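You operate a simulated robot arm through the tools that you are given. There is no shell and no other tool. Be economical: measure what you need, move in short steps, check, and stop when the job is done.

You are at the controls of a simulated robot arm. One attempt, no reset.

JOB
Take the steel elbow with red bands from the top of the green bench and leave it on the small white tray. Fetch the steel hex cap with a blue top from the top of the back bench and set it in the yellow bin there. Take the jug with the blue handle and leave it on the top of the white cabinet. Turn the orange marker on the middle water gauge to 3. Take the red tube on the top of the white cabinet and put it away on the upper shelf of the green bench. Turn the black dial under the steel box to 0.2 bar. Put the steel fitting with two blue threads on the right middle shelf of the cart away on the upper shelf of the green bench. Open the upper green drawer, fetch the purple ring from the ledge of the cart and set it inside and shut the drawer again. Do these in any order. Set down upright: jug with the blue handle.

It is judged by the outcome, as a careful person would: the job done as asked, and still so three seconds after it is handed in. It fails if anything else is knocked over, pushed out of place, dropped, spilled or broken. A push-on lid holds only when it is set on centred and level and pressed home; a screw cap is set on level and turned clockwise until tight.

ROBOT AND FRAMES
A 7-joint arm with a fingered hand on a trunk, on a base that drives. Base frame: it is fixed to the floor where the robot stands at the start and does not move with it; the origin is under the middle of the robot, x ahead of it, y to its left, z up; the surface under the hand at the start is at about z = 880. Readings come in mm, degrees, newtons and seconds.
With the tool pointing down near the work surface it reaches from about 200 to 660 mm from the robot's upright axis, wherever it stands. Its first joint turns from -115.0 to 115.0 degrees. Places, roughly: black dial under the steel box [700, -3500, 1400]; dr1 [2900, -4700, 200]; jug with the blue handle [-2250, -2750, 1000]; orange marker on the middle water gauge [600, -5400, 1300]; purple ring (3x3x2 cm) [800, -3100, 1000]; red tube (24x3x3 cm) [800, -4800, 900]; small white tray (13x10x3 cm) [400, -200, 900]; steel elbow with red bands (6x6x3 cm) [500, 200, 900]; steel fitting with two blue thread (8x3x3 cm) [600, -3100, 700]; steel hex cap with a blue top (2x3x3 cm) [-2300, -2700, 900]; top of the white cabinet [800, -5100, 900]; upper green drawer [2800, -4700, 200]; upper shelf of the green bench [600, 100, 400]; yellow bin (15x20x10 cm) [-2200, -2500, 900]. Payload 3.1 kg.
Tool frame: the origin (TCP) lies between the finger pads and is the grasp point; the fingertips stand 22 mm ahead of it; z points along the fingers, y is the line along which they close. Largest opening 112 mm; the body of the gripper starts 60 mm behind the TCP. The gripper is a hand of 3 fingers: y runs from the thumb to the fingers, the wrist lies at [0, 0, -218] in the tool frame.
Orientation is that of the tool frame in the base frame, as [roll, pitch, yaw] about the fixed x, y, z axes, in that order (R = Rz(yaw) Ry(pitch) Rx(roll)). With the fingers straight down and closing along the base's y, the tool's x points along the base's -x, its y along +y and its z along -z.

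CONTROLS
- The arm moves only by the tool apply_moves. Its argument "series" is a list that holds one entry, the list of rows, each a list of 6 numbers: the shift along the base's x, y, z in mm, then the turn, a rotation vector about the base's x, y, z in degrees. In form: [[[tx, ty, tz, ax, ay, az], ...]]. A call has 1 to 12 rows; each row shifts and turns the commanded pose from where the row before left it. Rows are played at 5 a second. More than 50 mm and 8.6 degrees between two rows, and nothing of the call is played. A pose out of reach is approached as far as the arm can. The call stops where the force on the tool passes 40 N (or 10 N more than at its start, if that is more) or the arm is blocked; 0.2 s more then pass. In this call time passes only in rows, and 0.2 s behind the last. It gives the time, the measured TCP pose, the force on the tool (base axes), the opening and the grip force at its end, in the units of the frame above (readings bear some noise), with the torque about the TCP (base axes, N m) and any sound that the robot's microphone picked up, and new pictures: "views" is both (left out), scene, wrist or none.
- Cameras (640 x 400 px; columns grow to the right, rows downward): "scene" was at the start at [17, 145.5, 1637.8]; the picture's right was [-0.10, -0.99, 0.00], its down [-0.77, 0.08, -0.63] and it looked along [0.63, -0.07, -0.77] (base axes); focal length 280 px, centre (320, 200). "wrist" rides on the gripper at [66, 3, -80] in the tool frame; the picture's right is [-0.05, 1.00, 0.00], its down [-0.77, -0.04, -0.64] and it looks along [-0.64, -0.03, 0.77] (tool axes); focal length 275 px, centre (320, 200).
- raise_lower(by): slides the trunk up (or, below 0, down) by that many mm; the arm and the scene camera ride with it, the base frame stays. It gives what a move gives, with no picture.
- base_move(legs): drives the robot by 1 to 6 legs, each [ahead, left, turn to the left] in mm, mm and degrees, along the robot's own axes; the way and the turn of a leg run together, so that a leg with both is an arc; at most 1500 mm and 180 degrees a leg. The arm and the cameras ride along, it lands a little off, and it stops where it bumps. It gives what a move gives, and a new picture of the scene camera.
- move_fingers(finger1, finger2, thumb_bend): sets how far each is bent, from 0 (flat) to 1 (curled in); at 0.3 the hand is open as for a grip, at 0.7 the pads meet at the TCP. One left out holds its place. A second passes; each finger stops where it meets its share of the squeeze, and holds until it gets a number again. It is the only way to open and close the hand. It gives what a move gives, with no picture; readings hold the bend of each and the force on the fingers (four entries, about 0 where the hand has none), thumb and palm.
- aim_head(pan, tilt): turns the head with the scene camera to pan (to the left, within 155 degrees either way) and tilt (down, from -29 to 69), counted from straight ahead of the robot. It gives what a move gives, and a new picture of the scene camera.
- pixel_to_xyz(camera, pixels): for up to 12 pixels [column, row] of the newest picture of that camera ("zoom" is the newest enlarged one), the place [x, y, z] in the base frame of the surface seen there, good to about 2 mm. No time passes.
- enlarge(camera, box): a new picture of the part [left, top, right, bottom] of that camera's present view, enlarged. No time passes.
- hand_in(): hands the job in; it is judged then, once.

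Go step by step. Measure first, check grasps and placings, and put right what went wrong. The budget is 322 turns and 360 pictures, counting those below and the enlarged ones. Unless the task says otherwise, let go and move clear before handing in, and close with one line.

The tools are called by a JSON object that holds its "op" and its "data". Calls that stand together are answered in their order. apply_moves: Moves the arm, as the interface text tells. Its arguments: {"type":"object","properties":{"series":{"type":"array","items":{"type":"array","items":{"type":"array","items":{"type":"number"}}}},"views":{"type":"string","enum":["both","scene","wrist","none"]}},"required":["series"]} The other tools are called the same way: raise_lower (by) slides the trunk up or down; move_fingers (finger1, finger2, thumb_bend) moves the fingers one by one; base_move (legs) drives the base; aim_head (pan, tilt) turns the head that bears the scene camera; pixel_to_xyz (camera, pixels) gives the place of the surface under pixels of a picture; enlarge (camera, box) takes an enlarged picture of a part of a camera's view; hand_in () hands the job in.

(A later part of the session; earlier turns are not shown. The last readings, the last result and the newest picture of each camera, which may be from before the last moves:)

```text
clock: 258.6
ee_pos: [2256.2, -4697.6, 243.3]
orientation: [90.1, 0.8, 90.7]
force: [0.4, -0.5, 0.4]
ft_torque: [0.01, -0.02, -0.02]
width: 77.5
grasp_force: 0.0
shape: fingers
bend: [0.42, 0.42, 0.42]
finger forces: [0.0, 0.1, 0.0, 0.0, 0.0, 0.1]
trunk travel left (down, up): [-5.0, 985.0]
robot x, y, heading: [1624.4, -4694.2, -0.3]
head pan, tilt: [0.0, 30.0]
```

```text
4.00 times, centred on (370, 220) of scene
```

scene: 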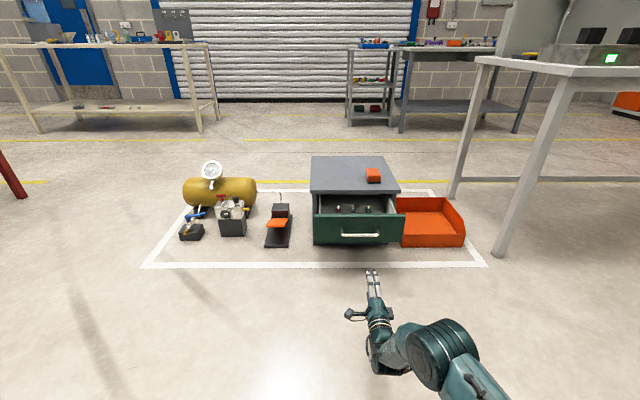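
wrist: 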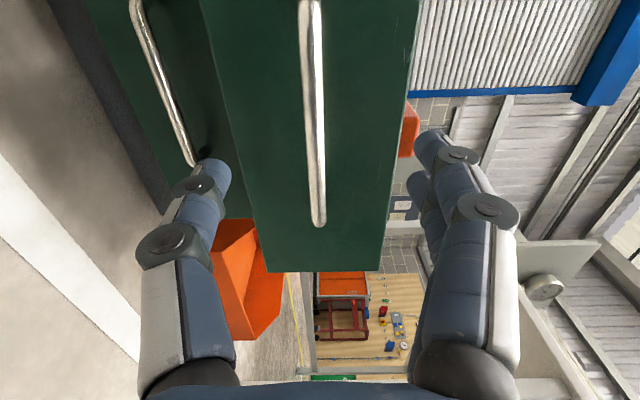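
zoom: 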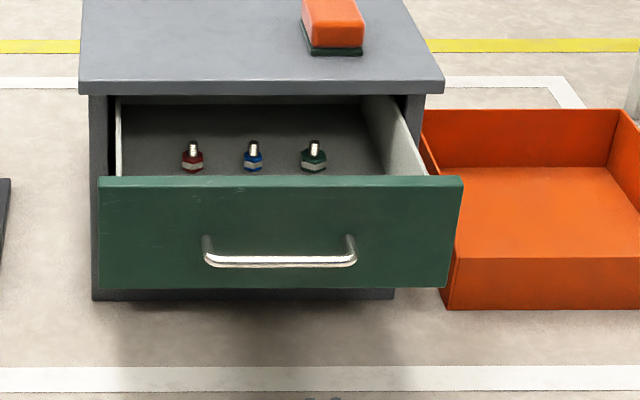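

The drawer is open and undisturbed. Now I'll raise the trunk and turn the hand back to pointing down.

{"op": "raise_lower", "data": {"by": 385}}

{"op": "raise_lower", "data": {"by": 385}}

{"op": "apply_moves", "data": {"series": [[[-10, 0, 25, -8.2, 0, 0], [-10, 0, 25, -8.2, 0, 0], [-10, 0, 25, -8.2, 0, 0], [-10, 0, 25, -8.2, 0, 0], [-15, 0, 25, -8.2, 0, 0], [-15, 0, 25, -8.2, 0, 0], [-15, 0, 25, -8.2, 0, 0], [-15, 0, 25, -8.2, 0, 0], [-15, 0, 25, -8.2, 0, 0], [-15, 0, 25, -8.2, 0, 0], [-15, 0, 25, -8, 0, 0]]], "views": "none"}}

{"op": "apply_moves", "data": {"series": [[[0, 0, 0, 0, 8, 0], [0, 0, 0, 0, 8, 0], [0, 0, 0, 0, 8, 0], [0, 0, 0, 0, 8, 0], [0, 0, 0, 0, 8, 0], [0, 0, 0, 0, 8, 0], [0, 0, 0, 0, 8, 0], [0, 0, 0, 0, 8, 0], [0, 0, -20, 0, 8, 0], [0, 0, -30, 0, 8, 0], [0, 0, -30, 0, 8, 0]]], "views": "scene"}}

```text
clock: 262.3
ee_pos: [2255.3, -4697.8, 629.9]
orientation: [90.1, 0.9, 90.9]
force: [-0.1, -0.6, 0.5]
ft_torque: [0.0, 0.0, 0.0]
width: 77.3
grasp_force: 0.0
shape: fingers
bend: [0.42, 0.42, 0.42]
finger forces: [0.1, 0.0, 0.0, 0.0, 0.0, 0.0]
trunk travel left (down, up): [-390.0, 600.0]
robot x, y, heading: [1623.4, -4695.3, -0.1]
head pan, tilt: [0.0, 30.0]
```

```text
clock: 266.1
ee_pos: [2255.5, -4697.7, 1013.7]
orientation: [90.1, 0.8, 90.8]
force: [-0.2, 0.8, -0.2]
ft_torque: [0.01, -0.01, -0.03]
width: 77.4
grasp_force: 0.3
shape: fingers
bend: [0.42, 0.42, 0.42]
finger forces: [0.0, 0.0, 0.0, 0.0, 0.0, 0.0]
trunk travel left (down, up): [-775.0, 215.0]
robot x, y, heading: [1627.3, -4694.9, -0.0]
head pan, tilt: [0.0, 30.0]
```

```text
clock: 268.4
ee_pos: [2109.6, -4701.5, 1286.2]
orientation: [-135.0, 88.9, -135.2]
force: [-0.9, 0.5, 1.2]
ft_torque: [-0.03, 0.02, 0.01]
width: 77.3
grasp_force: 0.1
shape: fingers
bend: [0.42, 0.42, 0.42]
finger forces: [0.0, 0.0, 0.0, 0.0, 0.0, 0.0]
trunk travel left (down, up): [-775.0, 215.0]
robot x, y, heading: [1624.6, -4693.9, -0.0]
head pan, tilt: [0.0, 30.0]
```

```text
clock: 270.9
ee_pos: [2113.1, -4697.2, 1208.4]
orientation: [-179.9, 1.0, -179.2]
force: [0.4, 0.6, 1.1]
ft_torque: [0.02, 0.01, -0.03]
width: 77.2
grasp_force: 0.2
shape: fingers
bend: [0.42, 0.42, 0.42]
finger forces: [0.1, 0.1, 0.0, 0.0, 0.0, 0.1]
trunk travel left (down, up): [-775.0, 215.0]
robot x, y, heading: [1624.3, -4695.3, -0.4]
head pan, tilt: [0.0, 30.0]
```

scene: 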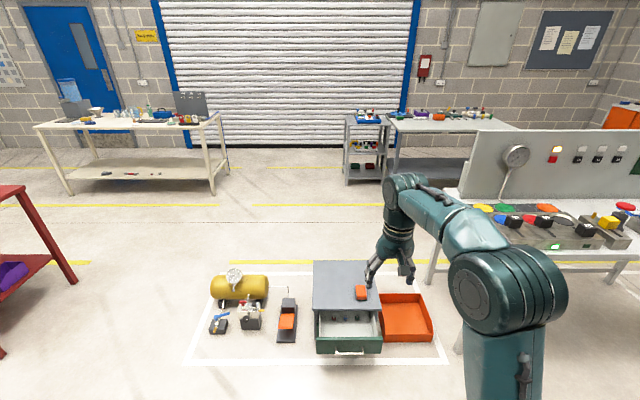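

Now I'll drive back to the ring spot: left 1600 mm and turn around.

{"op": "base_move", "data": {"legs": [[0, 1500, 0], [0, 120, 0], [0, 0, 180]]}}

{"op": "aim_head", "data": {"pan": 10, "tilt": 45}}

```text
clock: 286.6
ee_pos: [1151.1, -3138.5, 1209.0]
orientation: [-179.9, 1.2, 6.7]
force: [-0.5, -0.1, 0.7]
ft_torque: [-0.02, 0.0, 0.0]
width: 77.7
grasp_force: 0.0
shape: fingers
bend: [0.42, 0.42, 0.42]
finger forces: [0.0, 0.1, 0.0, 0.1, 0.0, 0.0]
trunk travel left (down, up): [-775.0, 215.0]
robot x, y, heading: [1635.5, -3090.9, -174.3]
head pan, tilt: [0.0, 30.0]
```

scene: 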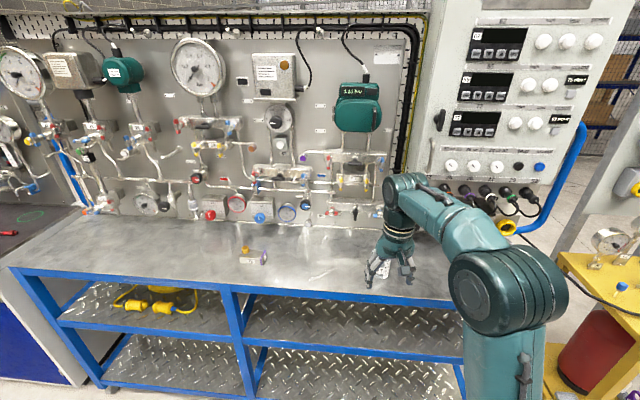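

```text
clock: 287.4
ee_pos: [1150.2, -3138.4, 1208.6]
orientation: [-179.8, 1.2, 6.8]
force: [0.2, -0.5, 0.1]
ft_torque: [0.01, 0.01, -0.01]
width: 77.7
grasp_force: 0.0
shape: fingers
bend: [0.42, 0.42, 0.42]
finger forces: [0.0, 0.1, 0.1, 0.0, 0.0, 0.1]
trunk travel left (down, up): [-775.0, 215.0]
robot x, y, heading: [1635.0, -3088.1, -174.2]
head pan, tilt: [10.0, 45.0]
```

scene: 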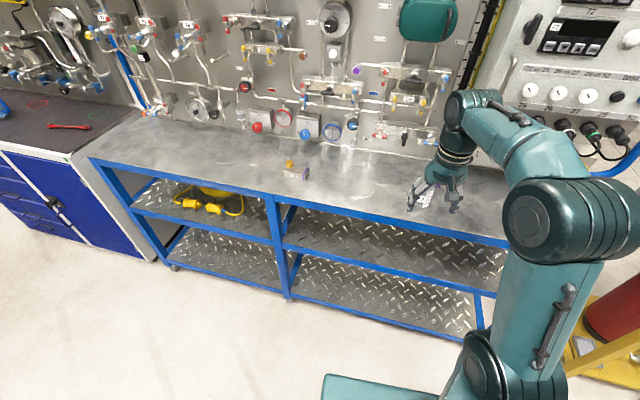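

I'll square up (-5.8°) and drive in 300 mm, then raise the hand for a wrist view.

{"op": "base_move", "data": {"legs": [[0, 0, -5.8], [290, -30, 0]]}}

{"op": "move_fingers", "data": {"finger1": 0.5, "finger2": 0.5, "thumb_bend": 0.5}}

{"op": "apply_moves", "data": {"series": [[[-15, 0, -10, 0, -1.1, 5], [-15, 0, -10, 0, 0, 5], [-15, 0, -10, 0, 0, 4]]], "views": "wrist"}}

```text
clock: 289.9
ee_pos: [864.3, -3061.9, 1210.1]
orientation: [-179.9, 1.2, 1.3]
force: [0.7, -0.2, -0.1]
ft_torque: [0.02, -0.01, 0.0]
width: 77.5
grasp_force: 0.0
shape: fingers
bend: [0.42, 0.42, 0.42]
finger forces: [0.0, 0.0, 0.0, 0.0, 0.0, 0.0]
trunk travel left (down, up): [-775.0, 215.0]
robot x, y, heading: [1350.0, -3061.4, -179.5]
head pan, tilt: [10.0, 45.0]
```

scene: 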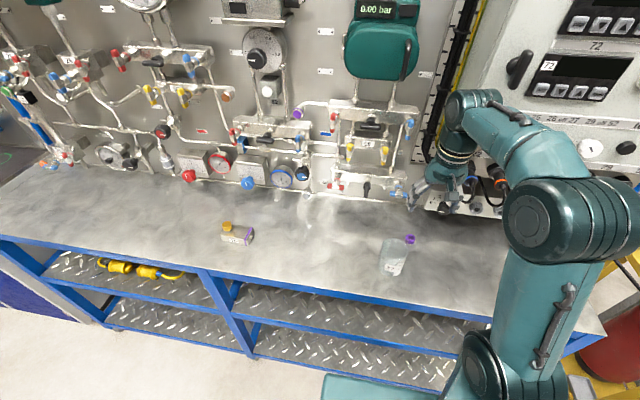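

```text
clock: 290.9
ee_pos: [864.1, -3061.9, 1209.6]
orientation: [-179.9, 1.2, 1.4]
force: [-0.3, 0.1, -0.5]
ft_torque: [0.0, -0.02, 0.02]
width: 55.7
grasp_force: 0.1
shape: fingers
bend: [0.5, 0.5, 0.5]
finger forces: [0.0, 0.1, 0.1, 0.0, 0.0, 0.1]
trunk travel left (down, up): [-775.0, 215.0]
robot x, y, heading: [1350.3, -3060.8, -179.8]
head pan, tilt: [10.0, 45.0]
```

```text
clock: 291.7
ee_pos: [819.3, -3063.1, 1178.9]
orientation: [180.0, 0.1, 15.4]
force: [-0.9, 0.3, -0.2]
ft_torque: [0.0, -0.02, -0.01]
width: 55.8
grasp_force: 0.0
shape: fingers
bend: [0.5, 0.5, 0.5]
finger forces: [0.0, 0.1, 0.0, 0.0, 0.0, 0.0]
trunk travel left (down, up): [-775.0, 215.0]
robot x, y, heading: [1351.0, -3062.2, -179.7]
head pan, tilt: [10.0, 45.0]
```

wrist: 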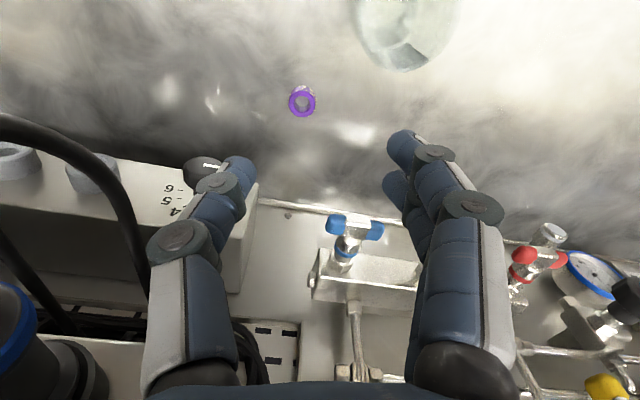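

The selector box at (205,165) and the blue valve at (350,225) are close to the descent path. I'll measure those and the ring.

{"op": "pixel_to_xyz", "data": {"camera": "wrist", "pixels": [[205, 163], [200, 172], [255, 190], [250, 215], [350, 218], [350, 235], [325, 255], [302, 95], [302, 108], [290, 103], [314, 103], [302, 103]]}}

```text
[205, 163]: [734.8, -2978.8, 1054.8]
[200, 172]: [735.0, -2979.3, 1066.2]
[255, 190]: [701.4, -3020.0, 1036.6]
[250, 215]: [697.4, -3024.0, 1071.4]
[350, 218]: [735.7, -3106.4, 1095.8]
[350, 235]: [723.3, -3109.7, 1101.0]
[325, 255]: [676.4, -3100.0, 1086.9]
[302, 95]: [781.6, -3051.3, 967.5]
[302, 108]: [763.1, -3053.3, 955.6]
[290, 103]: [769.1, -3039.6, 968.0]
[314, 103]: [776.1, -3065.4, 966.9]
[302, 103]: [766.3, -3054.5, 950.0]
```

Clearances are about 25 mm each side at yaw 15. I'll descend to z≈1050 over the ring and check.

{"op": "apply_moves", "data": {"series": [[[-23, 5, -30, 0, 0, 0], [-23, 5, -30, 0, 0, 0], [0, 0, -35, 0, 0, 0], [0, 0, -34, 0, 0, 0]]], "views": "both"}}

```text
clock: 292.7
ee_pos: [780.0, -3058.6, 1049.6]
orientation: [-179.5, 0.2, 15.5]
force: [0.6, 0.3, 0.3]
ft_torque: [0.02, -0.02, -0.02]
width: 55.4
grasp_force: 0.0
shape: fingers
bend: [0.5, 0.5, 0.5]
finger forces: [0.0, 0.0, 0.0, 0.1, 0.0, 0.0]
trunk travel left (down, up): [-775.0, 215.0]
robot x, y, heading: [1351.7, -3059.9, -179.4]
head pan, tilt: [10.0, 45.0]
```

scene: 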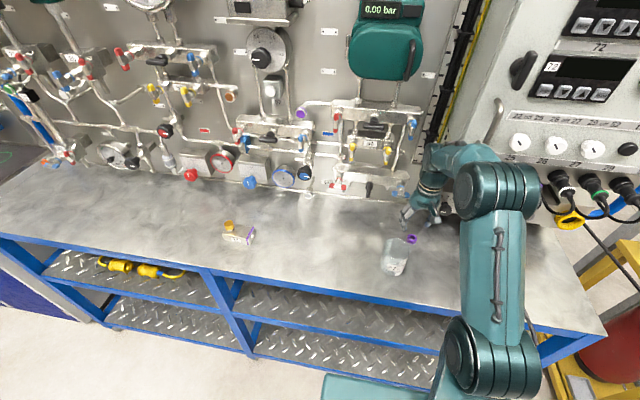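
wrist: 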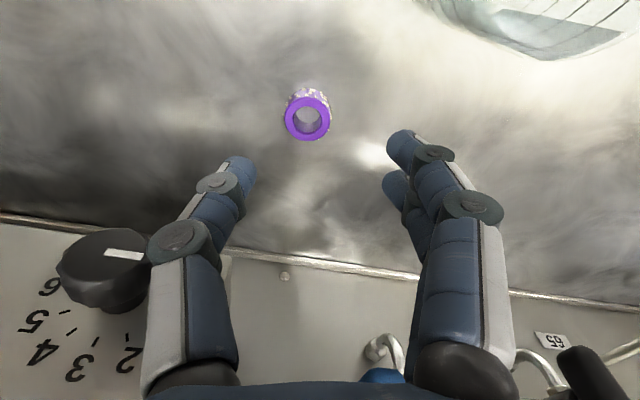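

Ring top at (308,118) vs the expected (320,113): I need a shift of about (-5,+6) mm. I'll descend to z≈982 with that.

{"op": "apply_moves", "data": {"series": [[[-5, 6, -20, -0.5, 0, 0], [0, 0, -25, 0, 0, 0], [0, 0, -22, 0, 0, 0]]], "views": "wrist"}}

```text
clock: 293.5
ee_pos: [767.7, -3045.9, 982.4]
orientation: [179.5, 0.3, 15.2]
force: [0.5, 0.0, -0.5]
ft_torque: [0.03, 0.01, 0.02]
width: 55.5
grasp_force: 0.0
shape: fingers
bend: [0.5, 0.5, 0.5]
finger forces: [0.0, 0.0, 0.0, 0.1, 0.0, 0.0]
trunk travel left (down, up): [-775.0, 215.0]
robot x, y, heading: [1354.2, -3061.8, -179.7]
head pan, tilt: [10.0, 45.0]
```

wrist: 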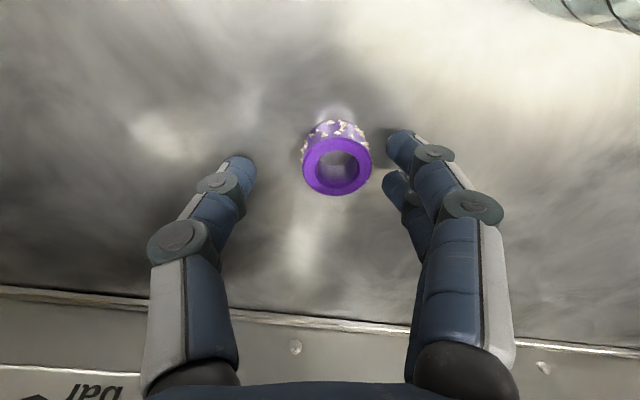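

Now the ring is at (337,165); I need (+6,-5.6). I'll correct, go to z≈979, and close.

{"op": "apply_moves", "data": {"series": [[[6, -5.6, -3, 0, 0, 0]]], "views": "wrist"}}

```text
clock: 293.9
ee_pos: [775.5, -3051.9, 979.3]
orientation: [179.5, 0.1, 15.3]
force: [0.1, -0.3, -0.3]
ft_torque: [-0.04, 0.01, 0.0]
width: 55.5
grasp_force: 0.3
shape: fingers
bend: [0.5, 0.5, 0.5]
finger forces: [0.0, 0.0, 0.1, 0.0, 0.0, 0.0]
trunk travel left (down, up): [-775.0, 215.0]
robot x, y, heading: [1350.5, -3063.4, -179.6]
head pan, tilt: [10.0, 45.0]
```

wrist: 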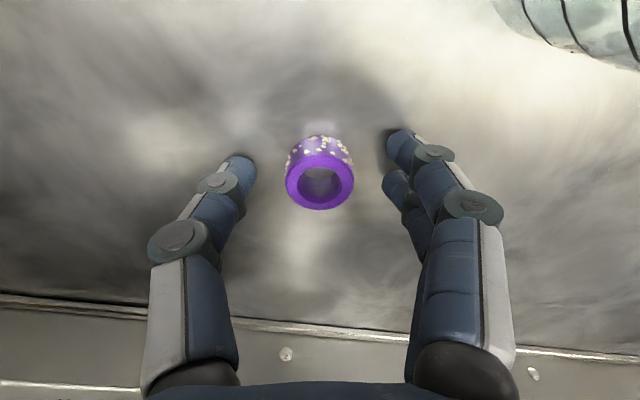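

Centred. I'll close the fingers and lower slightly for a better hold if needed.

{"op": "move_fingers", "data": {"finger1": 0.68, "finger2": 0.68, "thumb_bend": 0.68}}

{"op": "enlarge", "data": {"camera": "wrist", "box": [200, 80, 440, 280]}}

```text
clock: 294.9
ee_pos: [775.0, -3052.1, 980.1]
orientation: [179.5, 0.1, 15.4]
force: [-0.9, -0.2, -0.2]
ft_torque: [-0.01, 0.02, 0.02]
width: 20.0
grasp_force: 6.4
shape: fingers
bend: [0.64, 0.62, 0.64]
finger forces: [2.4, 3.8, 0.0, 0.1, 6.2, 0.1]
trunk travel left (down, up): [-775.0, 215.0]
robot x, y, heading: [1353.7, -3064.2, -179.8]
head pan, tilt: [10.0, 45.0]
```

```text
2.00 times, centred on (320, 180) of wrist
```

zoom: 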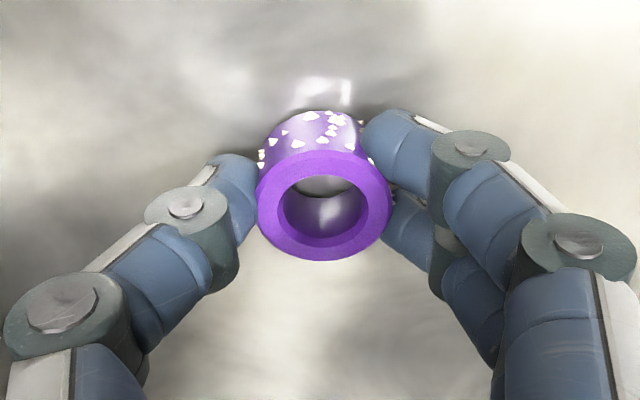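

Nicely held on three sides. I'll squeeze slightly more and lift straight up.

{"op": "move_fingers", "data": {"finger1": 0.71, "finger2": 0.71, "thumb_bend": 0.71}}

{"op": "apply_moves", "data": {"series": [[[0, 0, 15, 0, 0, 0], [0, 0, 30, 0, 0, 0], [0, 0, 40, 0, 0, 0], [5, 0, 40, 0, 0, 0], [30, 0, 30, 0, 0, 0], [40, 0, 20, 0, 0, 0]]], "views": "both"}}

```text
clock: 295.9
ee_pos: [774.2, -3051.7, 980.3]
orientation: [179.6, 0.2, 15.3]
force: [-0.2, 0.4, 0.9]
ft_torque: [-0.04, 0.03, 0.02]
width: 18.8
grasp_force: 10.5
shape: fingers
bend: [0.66, 0.64, 0.65]
finger forces: [4.6, 5.9, 0.0, 0.0, 10.0, 0.0]
trunk travel left (down, up): [-775.0, 215.0]
robot x, y, heading: [1351.2, -3058.9, -179.5]
head pan, tilt: [10.0, 45.0]
```

```text
clock: 297.3
ee_pos: [853.2, -3049.8, 1157.1]
orientation: [179.6, 0.3, 15.1]
force: [0.8, 0.0, -0.3]
ft_torque: [0.03, 0.04, -0.01]
width: 19.0
grasp_force: 10.2
shape: fingers
bend: [0.67, 0.65, 0.65]
finger forces: [4.9, 6.2, 0.1, 0.0, 9.6, 0.0]
trunk travel left (down, up): [-775.0, 215.0]
robot x, y, heading: [1352.8, -3063.9, -179.3]
head pan, tilt: [10.0, 45.0]
```

scene: 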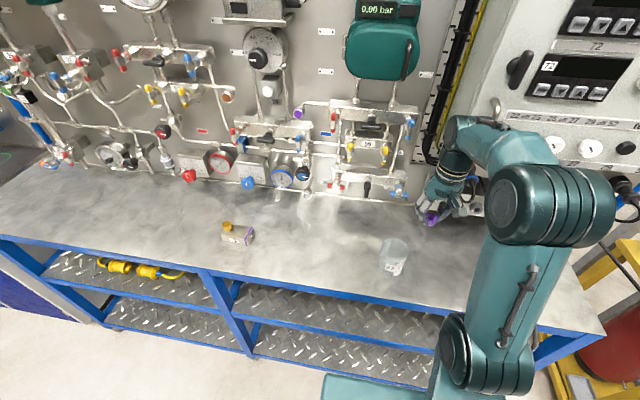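
wrist: 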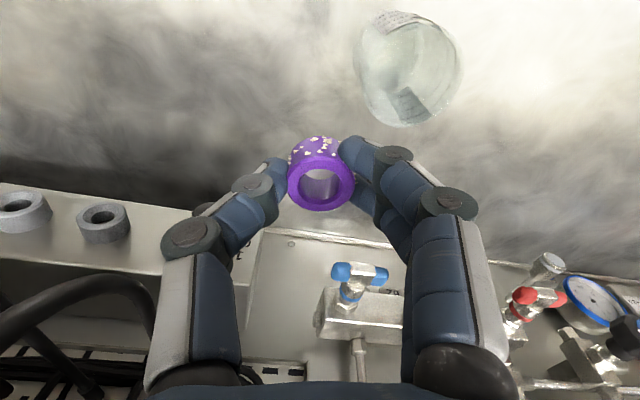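

The ring is held and the beaker untouched. I'll drive back to the drawer.

{"op": "base_move", "data": {"legs": [[-290, 0, 0], [0, 0, 179.5], [0, -1500, 0], [0, -120, 0]]}}

{"op": "aim_head", "data": {"pan": 0, "tilt": 40}}

```text
clock: 314.4
ee_pos: [2165.2, -4642.5, 1155.8]
orientation: [179.4, 0.3, -164.0]
force: [-0.6, -0.1, 0.0]
ft_torque: [-0.02, 0.02, 0.02]
width: 18.2
grasp_force: 9.6
shape: fingers
bend: [0.67, 0.64, 0.65]
finger forces: [3.5, 6.0, 0.1, 0.0, 9.4, 0.0]
trunk travel left (down, up): [-775.0, 215.0]
robot x, y, heading: [1662.3, -4637.3, 1.1]
head pan, tilt: [10.0, 45.0]
```

scene: 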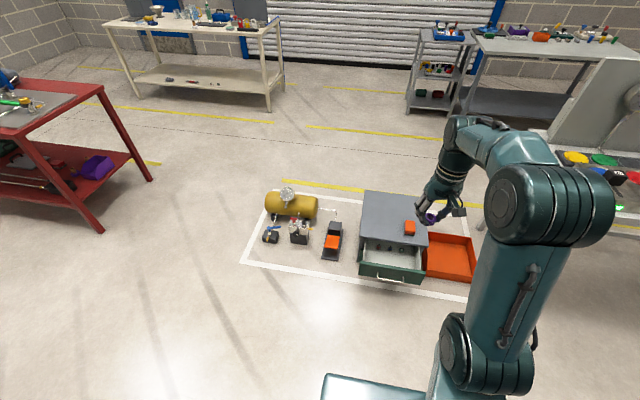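

```text
clock: 315.1
ee_pos: [2166.0, -4642.7, 1155.9]
orientation: [179.5, 0.2, -163.9]
force: [-0.1, 0.0, -0.6]
ft_torque: [0.0, 0.01, 0.02]
width: 18.4
grasp_force: 9.3
shape: fingers
bend: [0.67, 0.64, 0.65]
finger forces: [3.5, 6.0, 0.0, 0.0, 9.4, 0.0]
trunk travel left (down, up): [-775.0, 215.0]
robot x, y, heading: [1665.9, -4637.8, 1.1]
head pan, tilt: [0.0, 40.0]
```

scene: 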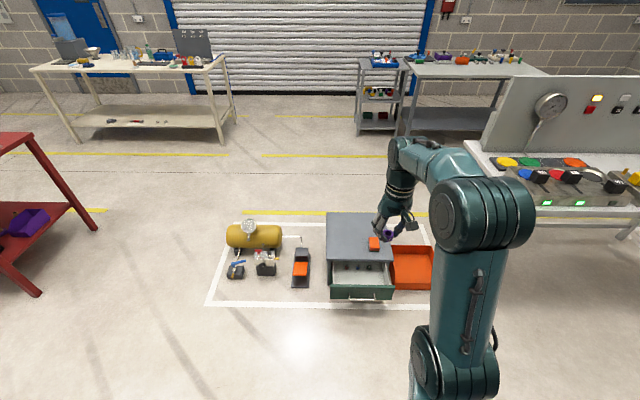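

I'll square up and drive to x≈2045, with the hand still high above the drawer.

{"op": "base_move", "data": {"legs": [[0, 0, -1.1], [380, -50, 0]]}}

{"op": "aim_head", "data": {"pan": 0, "tilt": 60}}

{"op": "enlarge", "data": {"camera": "scene", "box": [240, 100, 460, 260]}}

```text
clock: 317.8
ee_pos: [2537.6, -4705.7, 1156.4]
orientation: [179.6, 0.2, -165.2]
force: [1.1, -0.1, 0.1]
ft_torque: [-0.03, 0.03, 0.01]
width: 18.4
grasp_force: 9.4
shape: fingers
bend: [0.67, 0.64, 0.65]
finger forces: [3.6, 6.0, 0.0, 0.0, 9.4, 0.0]
trunk travel left (down, up): [-775.0, 215.0]
robot x, y, heading: [2040.8, -4686.9, -0.5]
head pan, tilt: [0.0, 40.0]
```

scene: 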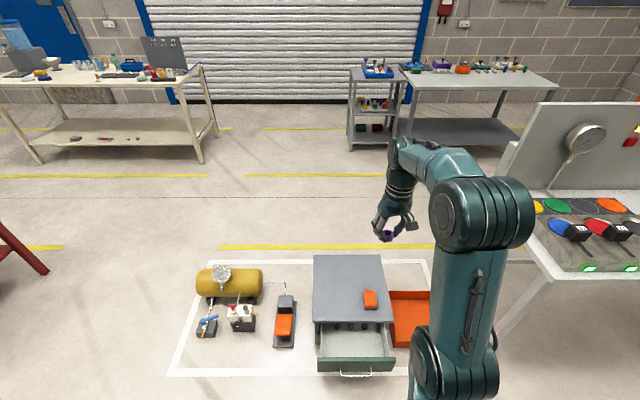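

```text
clock: 318.6
ee_pos: [2538.2, -4704.9, 1155.4]
orientation: [179.5, 0.2, -165.2]
force: [-0.3, 0.4, -0.7]
ft_torque: [0.03, -0.02, -0.01]
width: 18.4
grasp_force: 9.2
shape: fingers
bend: [0.67, 0.64, 0.65]
finger forces: [3.6, 6.0, 0.1, 0.1, 9.5, 0.1]
trunk travel left (down, up): [-775.0, 215.0]
robot x, y, heading: [2037.3, -4690.0, 0.1]
head pan, tilt: [0.0, 60.0]
```

scene: 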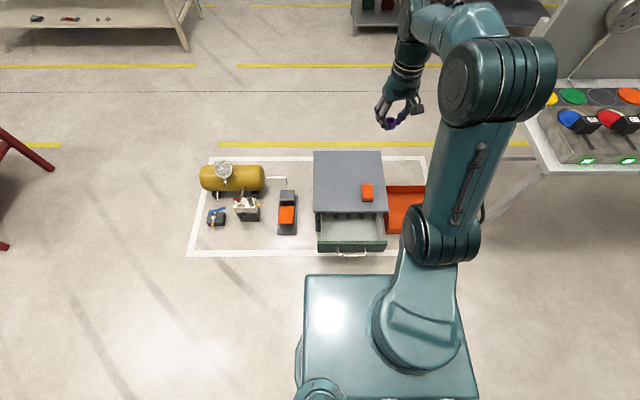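

```text
2.50 times, centred on (350, 180) of scene
```

zoom: 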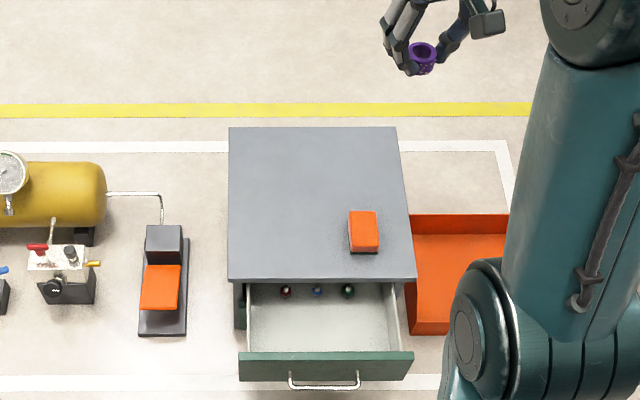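

Now I'll measure the drawer interior in this zoom.

{"op": "pixel_to_xyz", "data": {"camera": "zoom", "pixels": [[320, 335], [260, 330], [385, 330], [325, 355], [325, 365], [245, 310], [400, 310], [286, 292], [318, 292], [348, 291], [325, 280], [325, 315]]}}

```text
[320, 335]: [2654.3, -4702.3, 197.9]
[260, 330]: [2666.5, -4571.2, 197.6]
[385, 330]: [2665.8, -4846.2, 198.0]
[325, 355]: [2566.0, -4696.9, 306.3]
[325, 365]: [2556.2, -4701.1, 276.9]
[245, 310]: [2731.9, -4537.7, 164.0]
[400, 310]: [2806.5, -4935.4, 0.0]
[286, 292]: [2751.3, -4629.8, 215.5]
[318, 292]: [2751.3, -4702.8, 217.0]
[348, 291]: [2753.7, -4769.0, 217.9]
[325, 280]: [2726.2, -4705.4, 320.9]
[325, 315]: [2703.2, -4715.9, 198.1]
```

Drawer floor z 198, clear space x 2575–2725. I'll yaw the hand +75° so the camera sits sideways, centre it at (2650,-4700), and lower the trunk.

{"op": "apply_moves", "data": {"series": [[[12, 0, 0, 0, 0, 7.5], [12, 0, 0, 0, 0, 7.5], [12, 0, 0, 0, 0, 7.5], [12, 0, 0, 0, 0, 7.5], [12, 0, 0, 0, 0, 7.5], [12, 0, 0, 0, 0, 7.5], [10, 0, 0, 0, 0, 7.5], [10, 0, 0, 0, 0, 7.5], [10, 0, 0, 0, 0, 7.5], [10, 2, 0, 0, 0, 7.5]]], "views": "none"}}

{"op": "raise_lower", "data": {"by": -385}}

{"op": "raise_lower", "data": {"by": -350}}

{"op": "apply_moves", "data": {"series": [[[0, 0, -5, 0, 0, 0]]], "views": "both"}}

```text
clock: 320.9
ee_pos: [2648.9, -4708.1, 1155.8]
orientation: [179.5, 0.3, -91.6]
force: [-0.2, 0.1, -0.4]
ft_torque: [0.02, -0.01, -0.01]
width: 18.2
grasp_force: 9.5
shape: fingers
bend: [0.67, 0.64, 0.65]
finger forces: [3.7, 5.9, 0.1, 0.1, 9.3, 0.1]
trunk travel left (down, up): [-775.0, 215.0]
robot x, y, heading: [2036.0, -4688.0, -0.3]
head pan, tilt: [0.0, 60.0]
```

```text
clock: 324.6
ee_pos: [2648.6, -4704.8, 770.8]
orientation: [179.5, 0.2, -91.5]
force: [0.7, -0.2, -1.1]
ft_torque: [0.01, 0.03, 0.02]
width: 17.8
grasp_force: 10.0
shape: fingers
bend: [0.67, 0.64, 0.65]
finger forces: [3.7, 6.2, 0.0, 0.0, 9.3, 0.0]
trunk travel left (down, up): [-390.0, 600.0]
robot x, y, heading: [2039.6, -4692.3, -0.3]
head pan, tilt: [0.0, 60.0]
```

```text
clock: 328.0
ee_pos: [2647.9, -4704.5, 421.8]
orientation: [179.5, 0.2, -91.6]
force: [0.2, -0.2, -0.6]
ft_torque: [0.01, 0.0, 0.01]
width: 18.3
grasp_force: 9.2
shape: fingers
bend: [0.67, 0.64, 0.65]
finger forces: [3.7, 6.1, 0.0, 0.0, 9.2, 0.0]
trunk travel left (down, up): [-40.0, 950.0]
robot x, y, heading: [2038.7, -4689.2, -0.2]
head pan, tilt: [0.0, 60.0]
```

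```text
clock: 328.4
ee_pos: [2648.6, -4704.9, 416.0]
orientation: [179.6, 0.2, -91.5]
force: [-0.5, 0.4, -0.3]
ft_torque: [0.01, -0.03, -0.02]
width: 18.0
grasp_force: 8.9
shape: fingers
bend: [0.67, 0.64, 0.65]
finger forces: [3.7, 6.1, 0.0, 0.1, 9.3, 0.0]
trunk travel left (down, up): [-40.0, 950.0]
robot x, y, heading: [2037.0, -4688.1, -0.3]
head pan, tilt: [0.0, 60.0]
```

scene: 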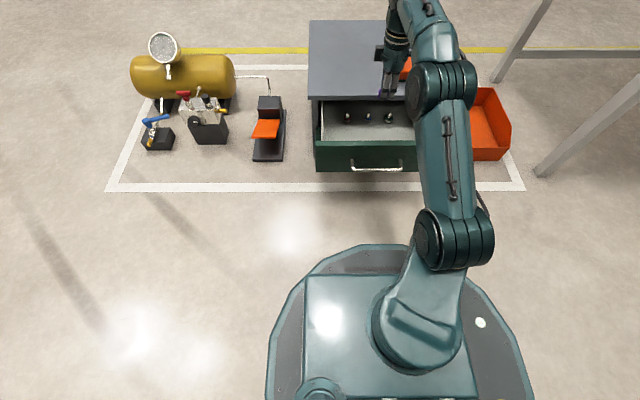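
wrist: 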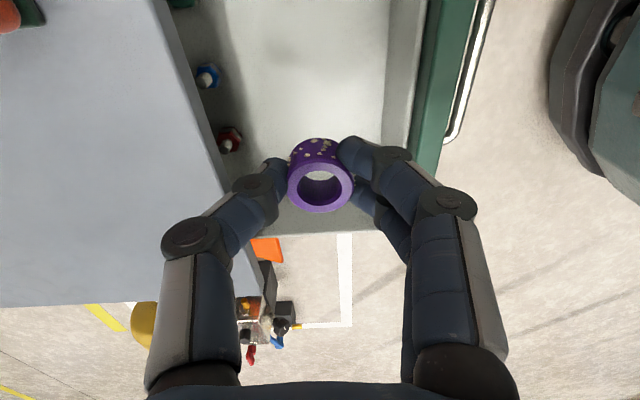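

The hand is centred between the lip and drawer front. I'll descend to z≈300 and check.

{"op": "apply_moves", "data": {"series": [[[0, 0, -40, 0, 0, 0], [0, 0, -40, 0, 0, 0], [0, 0, -36, 0, 0, 0]]], "views": "both"}}

{"op": "pixel_to_xyz", "data": {"camera": "wrist", "pixels": [[300, 60], [420, 60], [200, 100], [370, 100]]}}

```text
clock: 329.2
ee_pos: [2647.1, -4705.8, 298.3]
orientation: [179.5, 0.2, -91.4]
force: [1.0, 0.7, 0.5]
ft_torque: [-0.01, 0.01, 0.03]
width: 17.9
grasp_force: 9.7
shape: fingers
bend: [0.67, 0.64, 0.66]
finger forces: [3.7, 6.1, 0.0, 0.0, 9.3, 0.1]
trunk travel left (down, up): [-40.0, 950.0]
robot x, y, heading: [2038.4, -4689.6, -0.3]
head pan, tilt: [0.0, 60.0]
```

scene: 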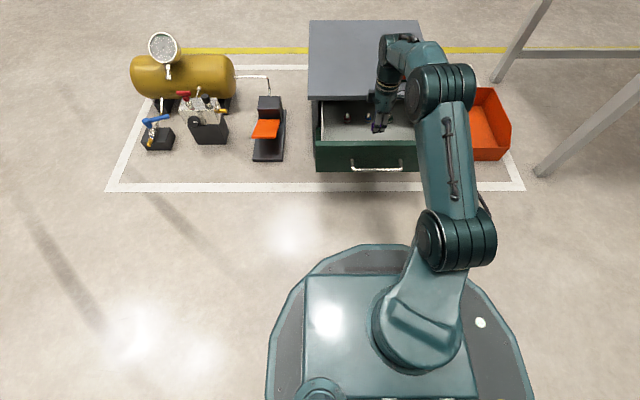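
wrist: 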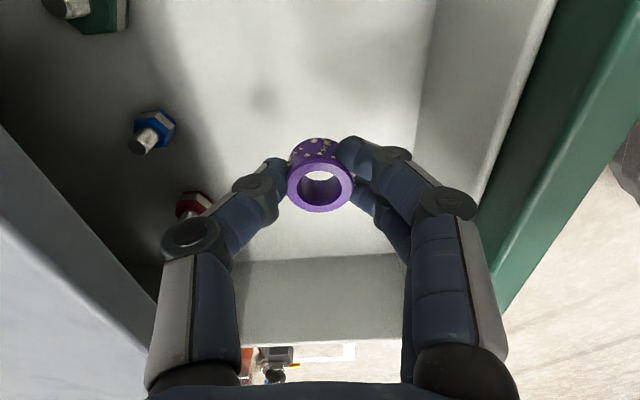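

```text
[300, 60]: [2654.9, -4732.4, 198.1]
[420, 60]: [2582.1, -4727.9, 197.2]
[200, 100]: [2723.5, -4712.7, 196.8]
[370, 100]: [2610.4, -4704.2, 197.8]
```

The drawer floor is at z 198 and clear here. I'll descend to z≈231.

{"op": "apply_moves", "data": {"series": [[[0, 0, -30, 0, 0, 0], [0, 0, -25, 0, 0, 0], [0, 0, -8, 0, 0, 0], [0, 0, -4, 0, 0, 0]]], "views": "wrist"}}

```text
clock: 330.2
ee_pos: [2649.9, -4705.7, 230.1]
orientation: [179.4, 0.1, -91.5]
force: [0.6, 0.3, -1.5]
ft_torque: [-0.03, 0.0, 0.02]
width: 18.0
grasp_force: 9.0
shape: fingers
bend: [0.67, 0.64, 0.66]
finger forces: [3.6, 6.1, 0.0, 0.0, 9.3, 0.1]
trunk travel left (down, up): [-40.0, 950.0]
robot x, y, heading: [2037.6, -4688.8, -0.0]
head pan, tilt: [0.0, 60.0]
```

wrist: 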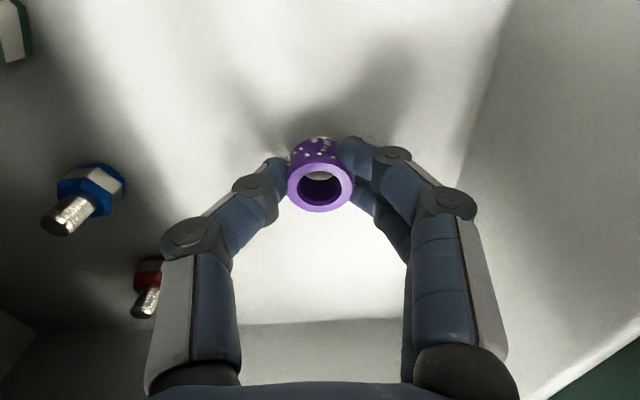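

I'll lower 2 mm more, open a little, and rise.

{"op": "apply_moves", "data": {"series": [[[0, 0, -1.5, 0, 0, 0]]], "views": "none"}}

{"op": "move_fingers", "data": {"finger1": 0.55, "finger2": 0.55, "thumb_bend": 0.55}}

{"op": "apply_moves", "data": {"series": [[[0, 0, 10, 0, 0, 0], [0, 0, 30, 0, 0, 0], [0, 0, 40, 0, 0, 0], [0, 0, 40, 0, 0, 0], [0, 0, 40, 0, 0, 0], [0, 0, 40, 0, 0, 0]]], "views": "both"}}

```text
clock: 330.6
ee_pos: [2649.6, -4703.6, 230.1]
orientation: [179.5, 0.2, -91.5]
force: [-0.5, -0.2, -0.2]
ft_torque: [0.02, 0.0, -0.01]
width: 17.8
grasp_force: 9.3
shape: fingers
bend: [0.67, 0.64, 0.66]
finger forces: [3.8, 6.1, 0.0, 0.0, 9.3, 0.1]
trunk travel left (down, up): [-40.0, 950.0]
robot x, y, heading: [2037.8, -4689.6, -0.4]
head pan, tilt: [0.0, 60.0]
```

```text
clock: 331.6
ee_pos: [2649.1, -4703.9, 230.5]
orientation: [179.5, 0.2, -91.5]
force: [0.5, -0.2, 0.1]
ft_torque: [-0.05, 0.0, 0.0]
width: 40.4
grasp_force: 0.1
shape: fingers
bend: [0.55, 0.55, 0.55]
finger forces: [0.1, 0.0, 0.0, 0.0, 0.0, 0.1]
trunk travel left (down, up): [-40.0, 950.0]
robot x, y, heading: [2042.5, -4687.0, -0.3]
head pan, tilt: [0.0, 60.0]
```

```text
clock: 333.0
ee_pos: [2649.9, -4699.9, 428.6]
orientation: [179.4, 0.1, -91.6]
force: [-0.2, -0.8, -0.6]
ft_torque: [-0.01, -0.02, -0.01]
width: 40.4
grasp_force: 0.0
shape: fingers
bend: [0.55, 0.55, 0.55]
finger forces: [0.1, 0.0, 0.0, 0.0, 0.1, 0.0]
trunk travel left (down, up): [-40.0, 950.0]
robot x, y, heading: [2039.1, -4688.2, -0.3]
head pan, tilt: [0.0, 60.0]
```

scene: 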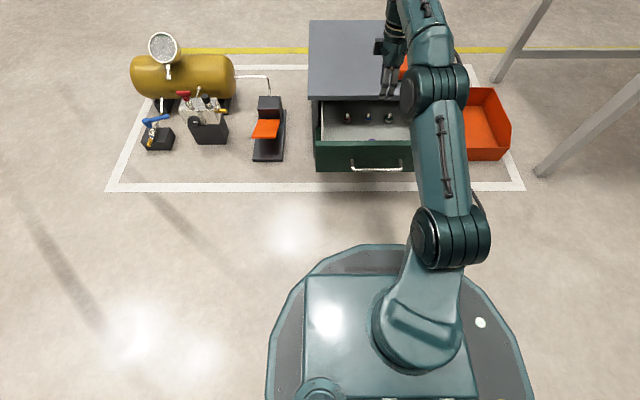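
wrist: 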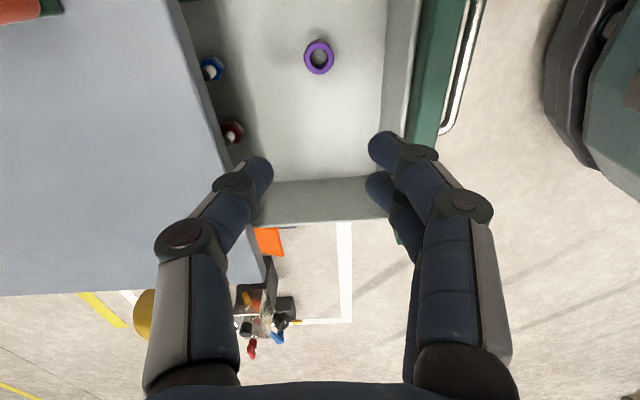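

The purple ring lies in the drawer at (318,58) of the wrist view. Now I'll bring the hand back in front of the handle, untwist it and close the fist to push.

{"op": "apply_moves", "data": {"series": [[[-20, 0, 0, 0, 0, -8], [-20, 0, 0, 0, 0, -8], [-20, 0, 0, 0, 0, -8], [-20, 0, 0, 0, 0, -8], [-20, 0, 0, 0, 0, -8], [-20, 0, 0, 0, 0, -8], [-20, 0, 0, 0, 0, -8], [-20, 0, 0, 0, 0, -8], [-20, 0, 0, 0, 0, -8], [-20, 0, 0, 0, 0, -8], [-10, 0, 0, 0, 0, -8.4]]], "views": "none"}}

{"op": "move_fingers", "data": {"finger1": 0.72, "finger2": 0.72, "thumb_bend": 0.72}}

{"op": "apply_moves", "data": {"series": [[[0, 0, -40, 0, 0, 0], [0, 0, -40, 0, 0, 0], [0, 0, -40, 0, 0, 0], [0, 0, -40, 0, 0, 0], [0, 0, -15, 0, 0, 0]]], "views": "both"}}

```text
clock: 335.4
ee_pos: [2438.7, -4703.8, 431.9]
orientation: [179.5, 0.2, 179.9]
force: [-0.8, -0.7, -0.5]
ft_torque: [0.01, 0.04, -0.01]
width: 40.6
grasp_force: 0.1
shape: fingers
bend: [0.55, 0.55, 0.55]
finger forces: [0.0, 0.1, 0.0, 0.0, 0.0, 0.0]
trunk travel left (down, up): [-40.0, 950.0]
robot x, y, heading: [2040.5, -4689.6, -0.2]
head pan, tilt: [0.0, 60.0]
```

```text
clock: 336.4
ee_pos: [2438.1, -4706.0, 432.3]
orientation: [179.5, 0.2, -179.9]
force: [-0.4, -0.2, 0.6]
ft_torque: [-0.01, 0.0, -0.03]
width: 0.0
grasp_force: 0.0
shape: fingers
bend: [0.72, 0.72, 0.72]
finger forces: [0.0, 0.0, 0.1, 0.1, 0.0, 0.1]
trunk travel left (down, up): [-40.0, 950.0]
robot x, y, heading: [2036.5, -4688.6, -0.1]
head pan, tilt: [0.0, 60.0]
```

```text
clock: 337.6
ee_pos: [2439.2, -4704.8, 256.5]
orientation: [179.5, 0.2, 180.0]
force: [-0.1, -0.4, 0.2]
ft_torque: [0.0, 0.0, 0.01]
width: 0.0
grasp_force: 0.0
shape: fingers
bend: [0.72, 0.72, 0.72]
finger forces: [0.0, 0.1, 0.1, 0.0, 0.1, 0.1]
trunk travel left (down, up): [-40.0, 950.0]
robot x, y, heading: [2035.4, -4689.0, -0.1]
head pan, tilt: [0.0, 60.0]
```

scene: 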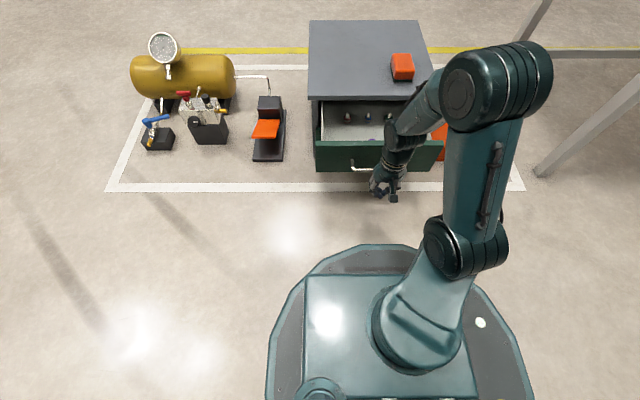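
wrist: 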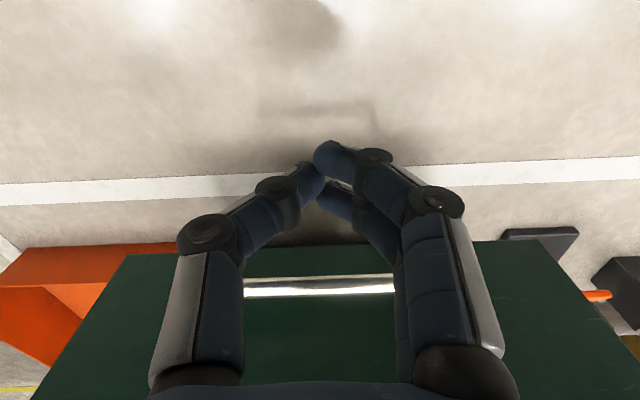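

The fist is in front of the bar. I'll lower 8 mm and push forward in steps.

{"op": "apply_moves", "data": {"series": [[[0, 0, -8, 0, 0, 0], [20, 0, 0, 0, 0, 0], [20, 0, 0, 0, 0, 0], [20, 0, 0, 0, 0, 0], [20, 0, 0, 0, 0, 0], [20, 0, 0, 0, 0, 0], [20, 0, 0, 0, 0, 0], [20, 0, 0, 0, 0, 0], [20, 0, 0, 0, 0, 0], [20, 0, 0, 0, 0, 0]]], "views": "scene"}}

```text
clock: 339.8
ee_pos: [2617.0, -4703.6, 248.8]
orientation: [179.5, 0.3, -180.0]
force: [0.2, -0.5, 0.3]
ft_torque: [-0.02, 0.02, 0.01]
width: 0.0
grasp_force: 0.1
shape: fingers
bend: [0.72, 0.72, 0.72]
finger forces: [0.0, 0.0, 0.0, 0.0, 0.1, 0.0]
trunk travel left (down, up): [-40.0, 950.0]
robot x, y, heading: [2034.8, -4688.5, -0.3]
head pan, tilt: [0.0, 60.0]
```

scene: 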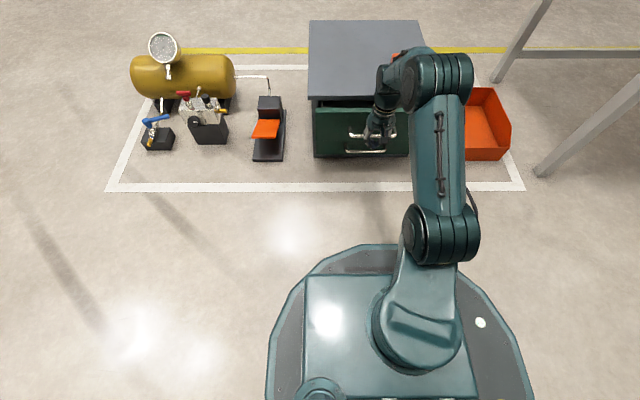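

The drawer is nearly shut. I'll push the remaining ~60 mm, stopping on contact force.

{"op": "apply_moves", "data": {"series": [[[15, 0, 0, 0, 0, 0], [15, 0, 0, 0, 0, 0], [10, 0, 0, 0, 0, 0], [5, 0, 0, 0, 0, 0], [4, 0, 0, 0, 0, 0], [3, 0, 0, 0, 0, 0], [3, 0, 0, 0, 0, 0]]], "views": "scene"}}

{"op": "enlarge", "data": {"camera": "scene", "box": [290, 80, 450, 170]}}

```text
clock: 341.4
ee_pos: [2675.0, -4705.2, 249.0]
orientation: [179.5, 0.2, -179.9]
force: [-0.9, 0.4, -0.7]
ft_torque: [0.03, 0.0, 0.03]
width: 0.1
grasp_force: 0.2
shape: fingers
bend: [0.72, 0.72, 0.72]
finger forces: [0.0, 0.8, 0.0, 0.0, 0.0, 0.0]
trunk travel left (down, up): [-40.0, 950.0]
robot x, y, heading: [2036.8, -4688.0, -0.2]
head pan, tilt: [0.0, 60.0]
```

scene: 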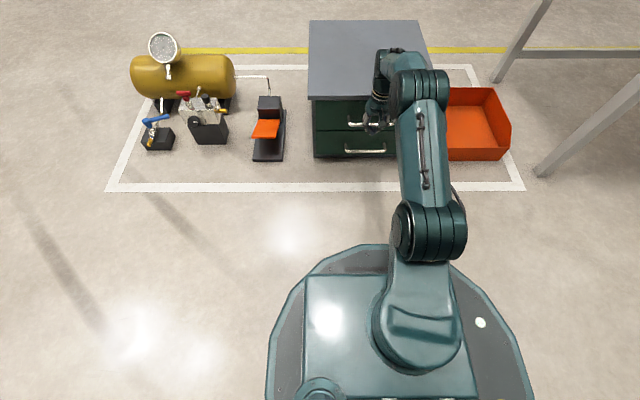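

```text
4.00 times, centred on (370, 125) of scene
```

zoom: 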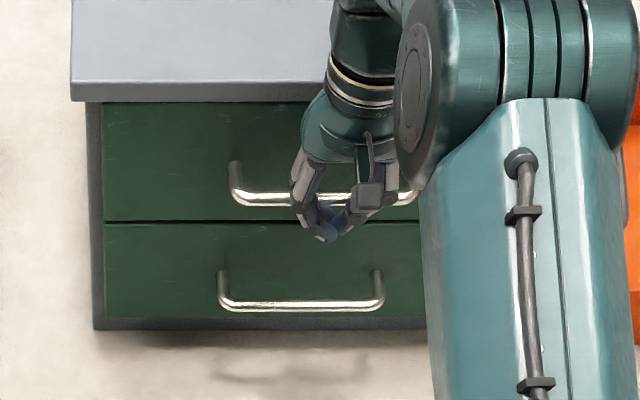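

I'll check the bar's position in this zoom; fully shut should be about x=2690.

{"op": "pixel_to_xyz", "data": {"camera": "zoom", "pixels": [[250, 199], [270, 199], [280, 200], [250, 305], [270, 306], [170, 150], [170, 250]]}}

```text
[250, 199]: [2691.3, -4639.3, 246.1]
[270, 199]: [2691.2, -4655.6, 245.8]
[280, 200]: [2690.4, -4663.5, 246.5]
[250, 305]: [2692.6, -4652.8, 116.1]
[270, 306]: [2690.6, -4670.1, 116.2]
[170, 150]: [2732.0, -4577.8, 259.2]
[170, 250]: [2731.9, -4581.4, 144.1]
```

The upper bar and panel are flush with the lower drawer's, so it's shut. I'll give one small extra push for certainty, then withdraw and raise.

{"op": "apply_moves", "data": {"series": [[[3, 0, 0, 0, 0, 0], [2, 0, 0, 0, 0, 0]]], "views": "none"}}

{"op": "apply_moves", "data": {"series": [[[-15, 0, 0, 0, 0, 0], [-40, 0, 0, 0, 0, 0], [-40, 0, 0, 0, 0, 0], [-40, 0, 10, 0, 0, 0], [-40, 0, 20, 0, 0, 0], [-10, 0, 40, 0, 0, 0]]], "views": "scene"}}

{"op": "raise_lower", "data": {"by": 385}}

{"op": "raise_lower", "data": {"by": 350}}

```text
clock: 342.0
ee_pos: [2676.4, -4704.7, 247.5]
orientation: [179.4, -0.2, -179.9]
force: [-28.1, -0.6, 5.8]
ft_torque: [0.14, -0.01, 0.56]
width: 0.0
grasp_force: 14.6
shape: fingers
bend: [0.72, 0.72, 0.72]
finger forces: [0.1, 29.2, 0.0, 0.1, 0.0, 0.0]
trunk travel left (down, up): [-40.0, 950.0]
robot x, y, heading: [2036.7, -4686.8, -0.2]
head pan, tilt: [0.0, 60.0]
```

```text
clock: 343.4
ee_pos: [2491.7, -4705.2, 319.9]
orientation: [179.5, 0.1, -179.9]
force: [-0.1, 0.0, 0.0]
ft_torque: [0.01, 0.01, -0.01]
width: 0.0
grasp_force: 0.0
shape: fingers
bend: [0.72, 0.72, 0.72]
finger forces: [0.0, 0.0, 0.1, 0.0, 0.0, 0.0]
trunk travel left (down, up): [-40.0, 950.0]
robot x, y, heading: [2038.4, -4687.6, -0.3]
head pan, tilt: [0.0, 60.0]
```

scene: 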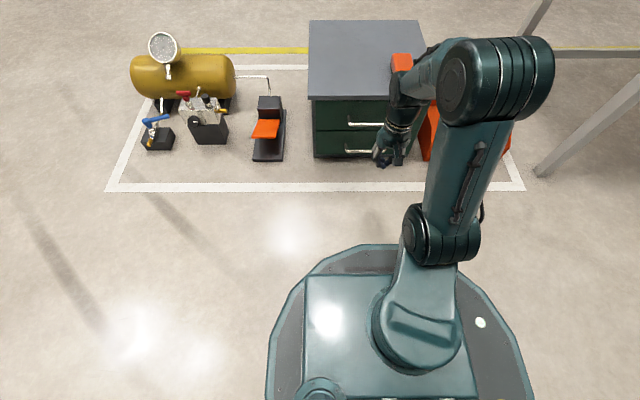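

```text
clock: 347.1
ee_pos: [2491.8, -4704.3, 706.5]
orientation: [179.4, 0.2, -179.9]
force: [0.4, 0.8, 0.6]
ft_torque: [0.01, 0.02, -0.01]
width: 0.0
grasp_force: 0.0
shape: fingers
bend: [0.72, 0.72, 0.72]
finger forces: [0.0, 0.0, 0.0, 0.1, 0.0, 0.0]
trunk travel left (down, up): [-425.0, 565.0]
robot x, y, heading: [2037.1, -4690.5, -0.3]
head pan, tilt: [0.0, 60.0]
```

```text
clock: 350.5
ee_pos: [2492.8, -4704.5, 1054.4]
orientation: [179.6, 0.2, -179.9]
force: [1.1, 0.3, -0.3]
ft_torque: [-0.01, 0.0, 0.01]
width: 0.2
grasp_force: 0.2
shape: fingers
bend: [0.72, 0.72, 0.72]
finger forces: [0.0, 0.1, 0.0, 0.1, 0.0, 0.1]
trunk travel left (down, up): [-775.0, 215.0]
robot x, y, heading: [2041.5, -4685.7, -0.2]
head pan, tilt: [0.0, 60.0]
```

Drawer shut. Next the red tube: I'll raise the hand, back off, turn round and face the cabinet.

{"op": "apply_moves", "data": {"series": [[[0, 0, 40, 0, 0, 0], [0, 0, 40, 0, 0, 0], [0, 0, 40, 0, 0, 0]]], "views": "none"}}

{"op": "base_move", "data": {"legs": [[-420, 0, 0], [0, 0, 180], [0, 60, 0]]}}

{"op": "aim_head", "data": {"pan": 0, "tilt": 45}}

```text
clock: 351.3
ee_pos: [2491.7, -4707.4, 1176.6]
orientation: [179.5, 0.3, -180.0]
force: [-0.4, 0.7, 0.5]
ft_torque: [0.0, -0.03, -0.01]
width: 0.0
grasp_force: 0.1
shape: fingers
bend: [0.72, 0.72, 0.72]
finger forces: [0.0, 0.0, 0.0, 0.1, 0.0, 0.1]
trunk travel left (down, up): [-775.0, 215.0]
robot x, y, heading: [2040.6, -4688.0, -0.3]
head pan, tilt: [0.0, 60.0]
```

```text
clock: 361.9
ee_pos: [1180.4, -4761.9, 1176.7]
orientation: [179.6, 0.0, 3.9]
force: [-0.9, 0.9, -0.4]
ft_torque: [0.02, 0.0, 0.02]
width: 0.0
grasp_force: 0.0
shape: fingers
bend: [0.72, 0.72, 0.72]
finger forces: [0.0, 0.1, 0.1, 0.1, 0.0, 0.0]
trunk travel left (down, up): [-775.0, 215.0]
robot x, y, heading: [1635.0, -4749.3, -176.6]
head pan, tilt: [0.0, 60.0]
```

scene: 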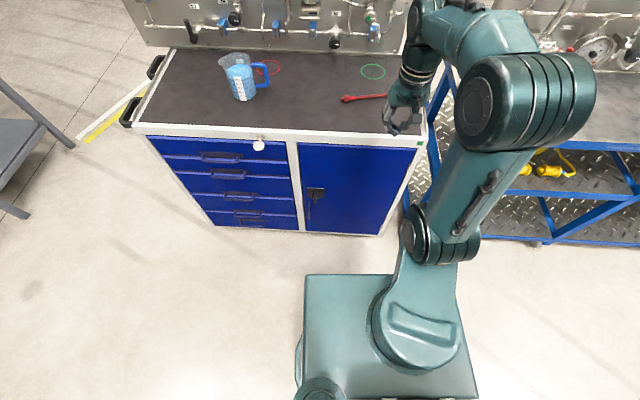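

```text
clock: 362.7
ee_pos: [1180.5, -4761.0, 1175.0]
orientation: [179.5, 0.3, 3.9]
force: [-0.1, 0.3, 0.1]
ft_torque: [0.02, -0.03, 0.0]
width: 0.0
grasp_force: 0.0
shape: fingers
bend: [0.72, 0.72, 0.72]
finger forces: [0.1, 0.0, 0.0, 0.0, 0.0, 0.0]
trunk travel left (down, up): [-775.0, 215.0]
robot x, y, heading: [1635.8, -4750.5, -176.3]
head pan, tilt: [0.0, 45.0]
```

scene: 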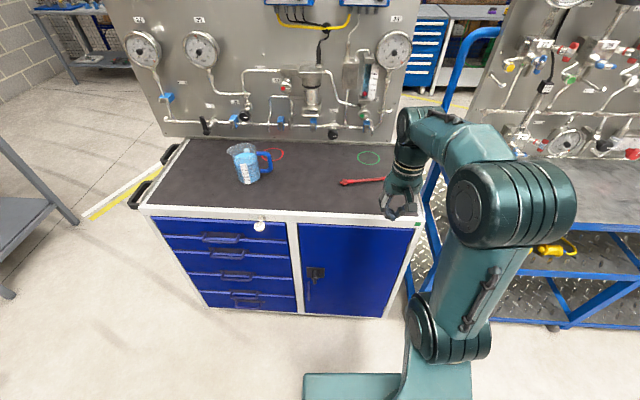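

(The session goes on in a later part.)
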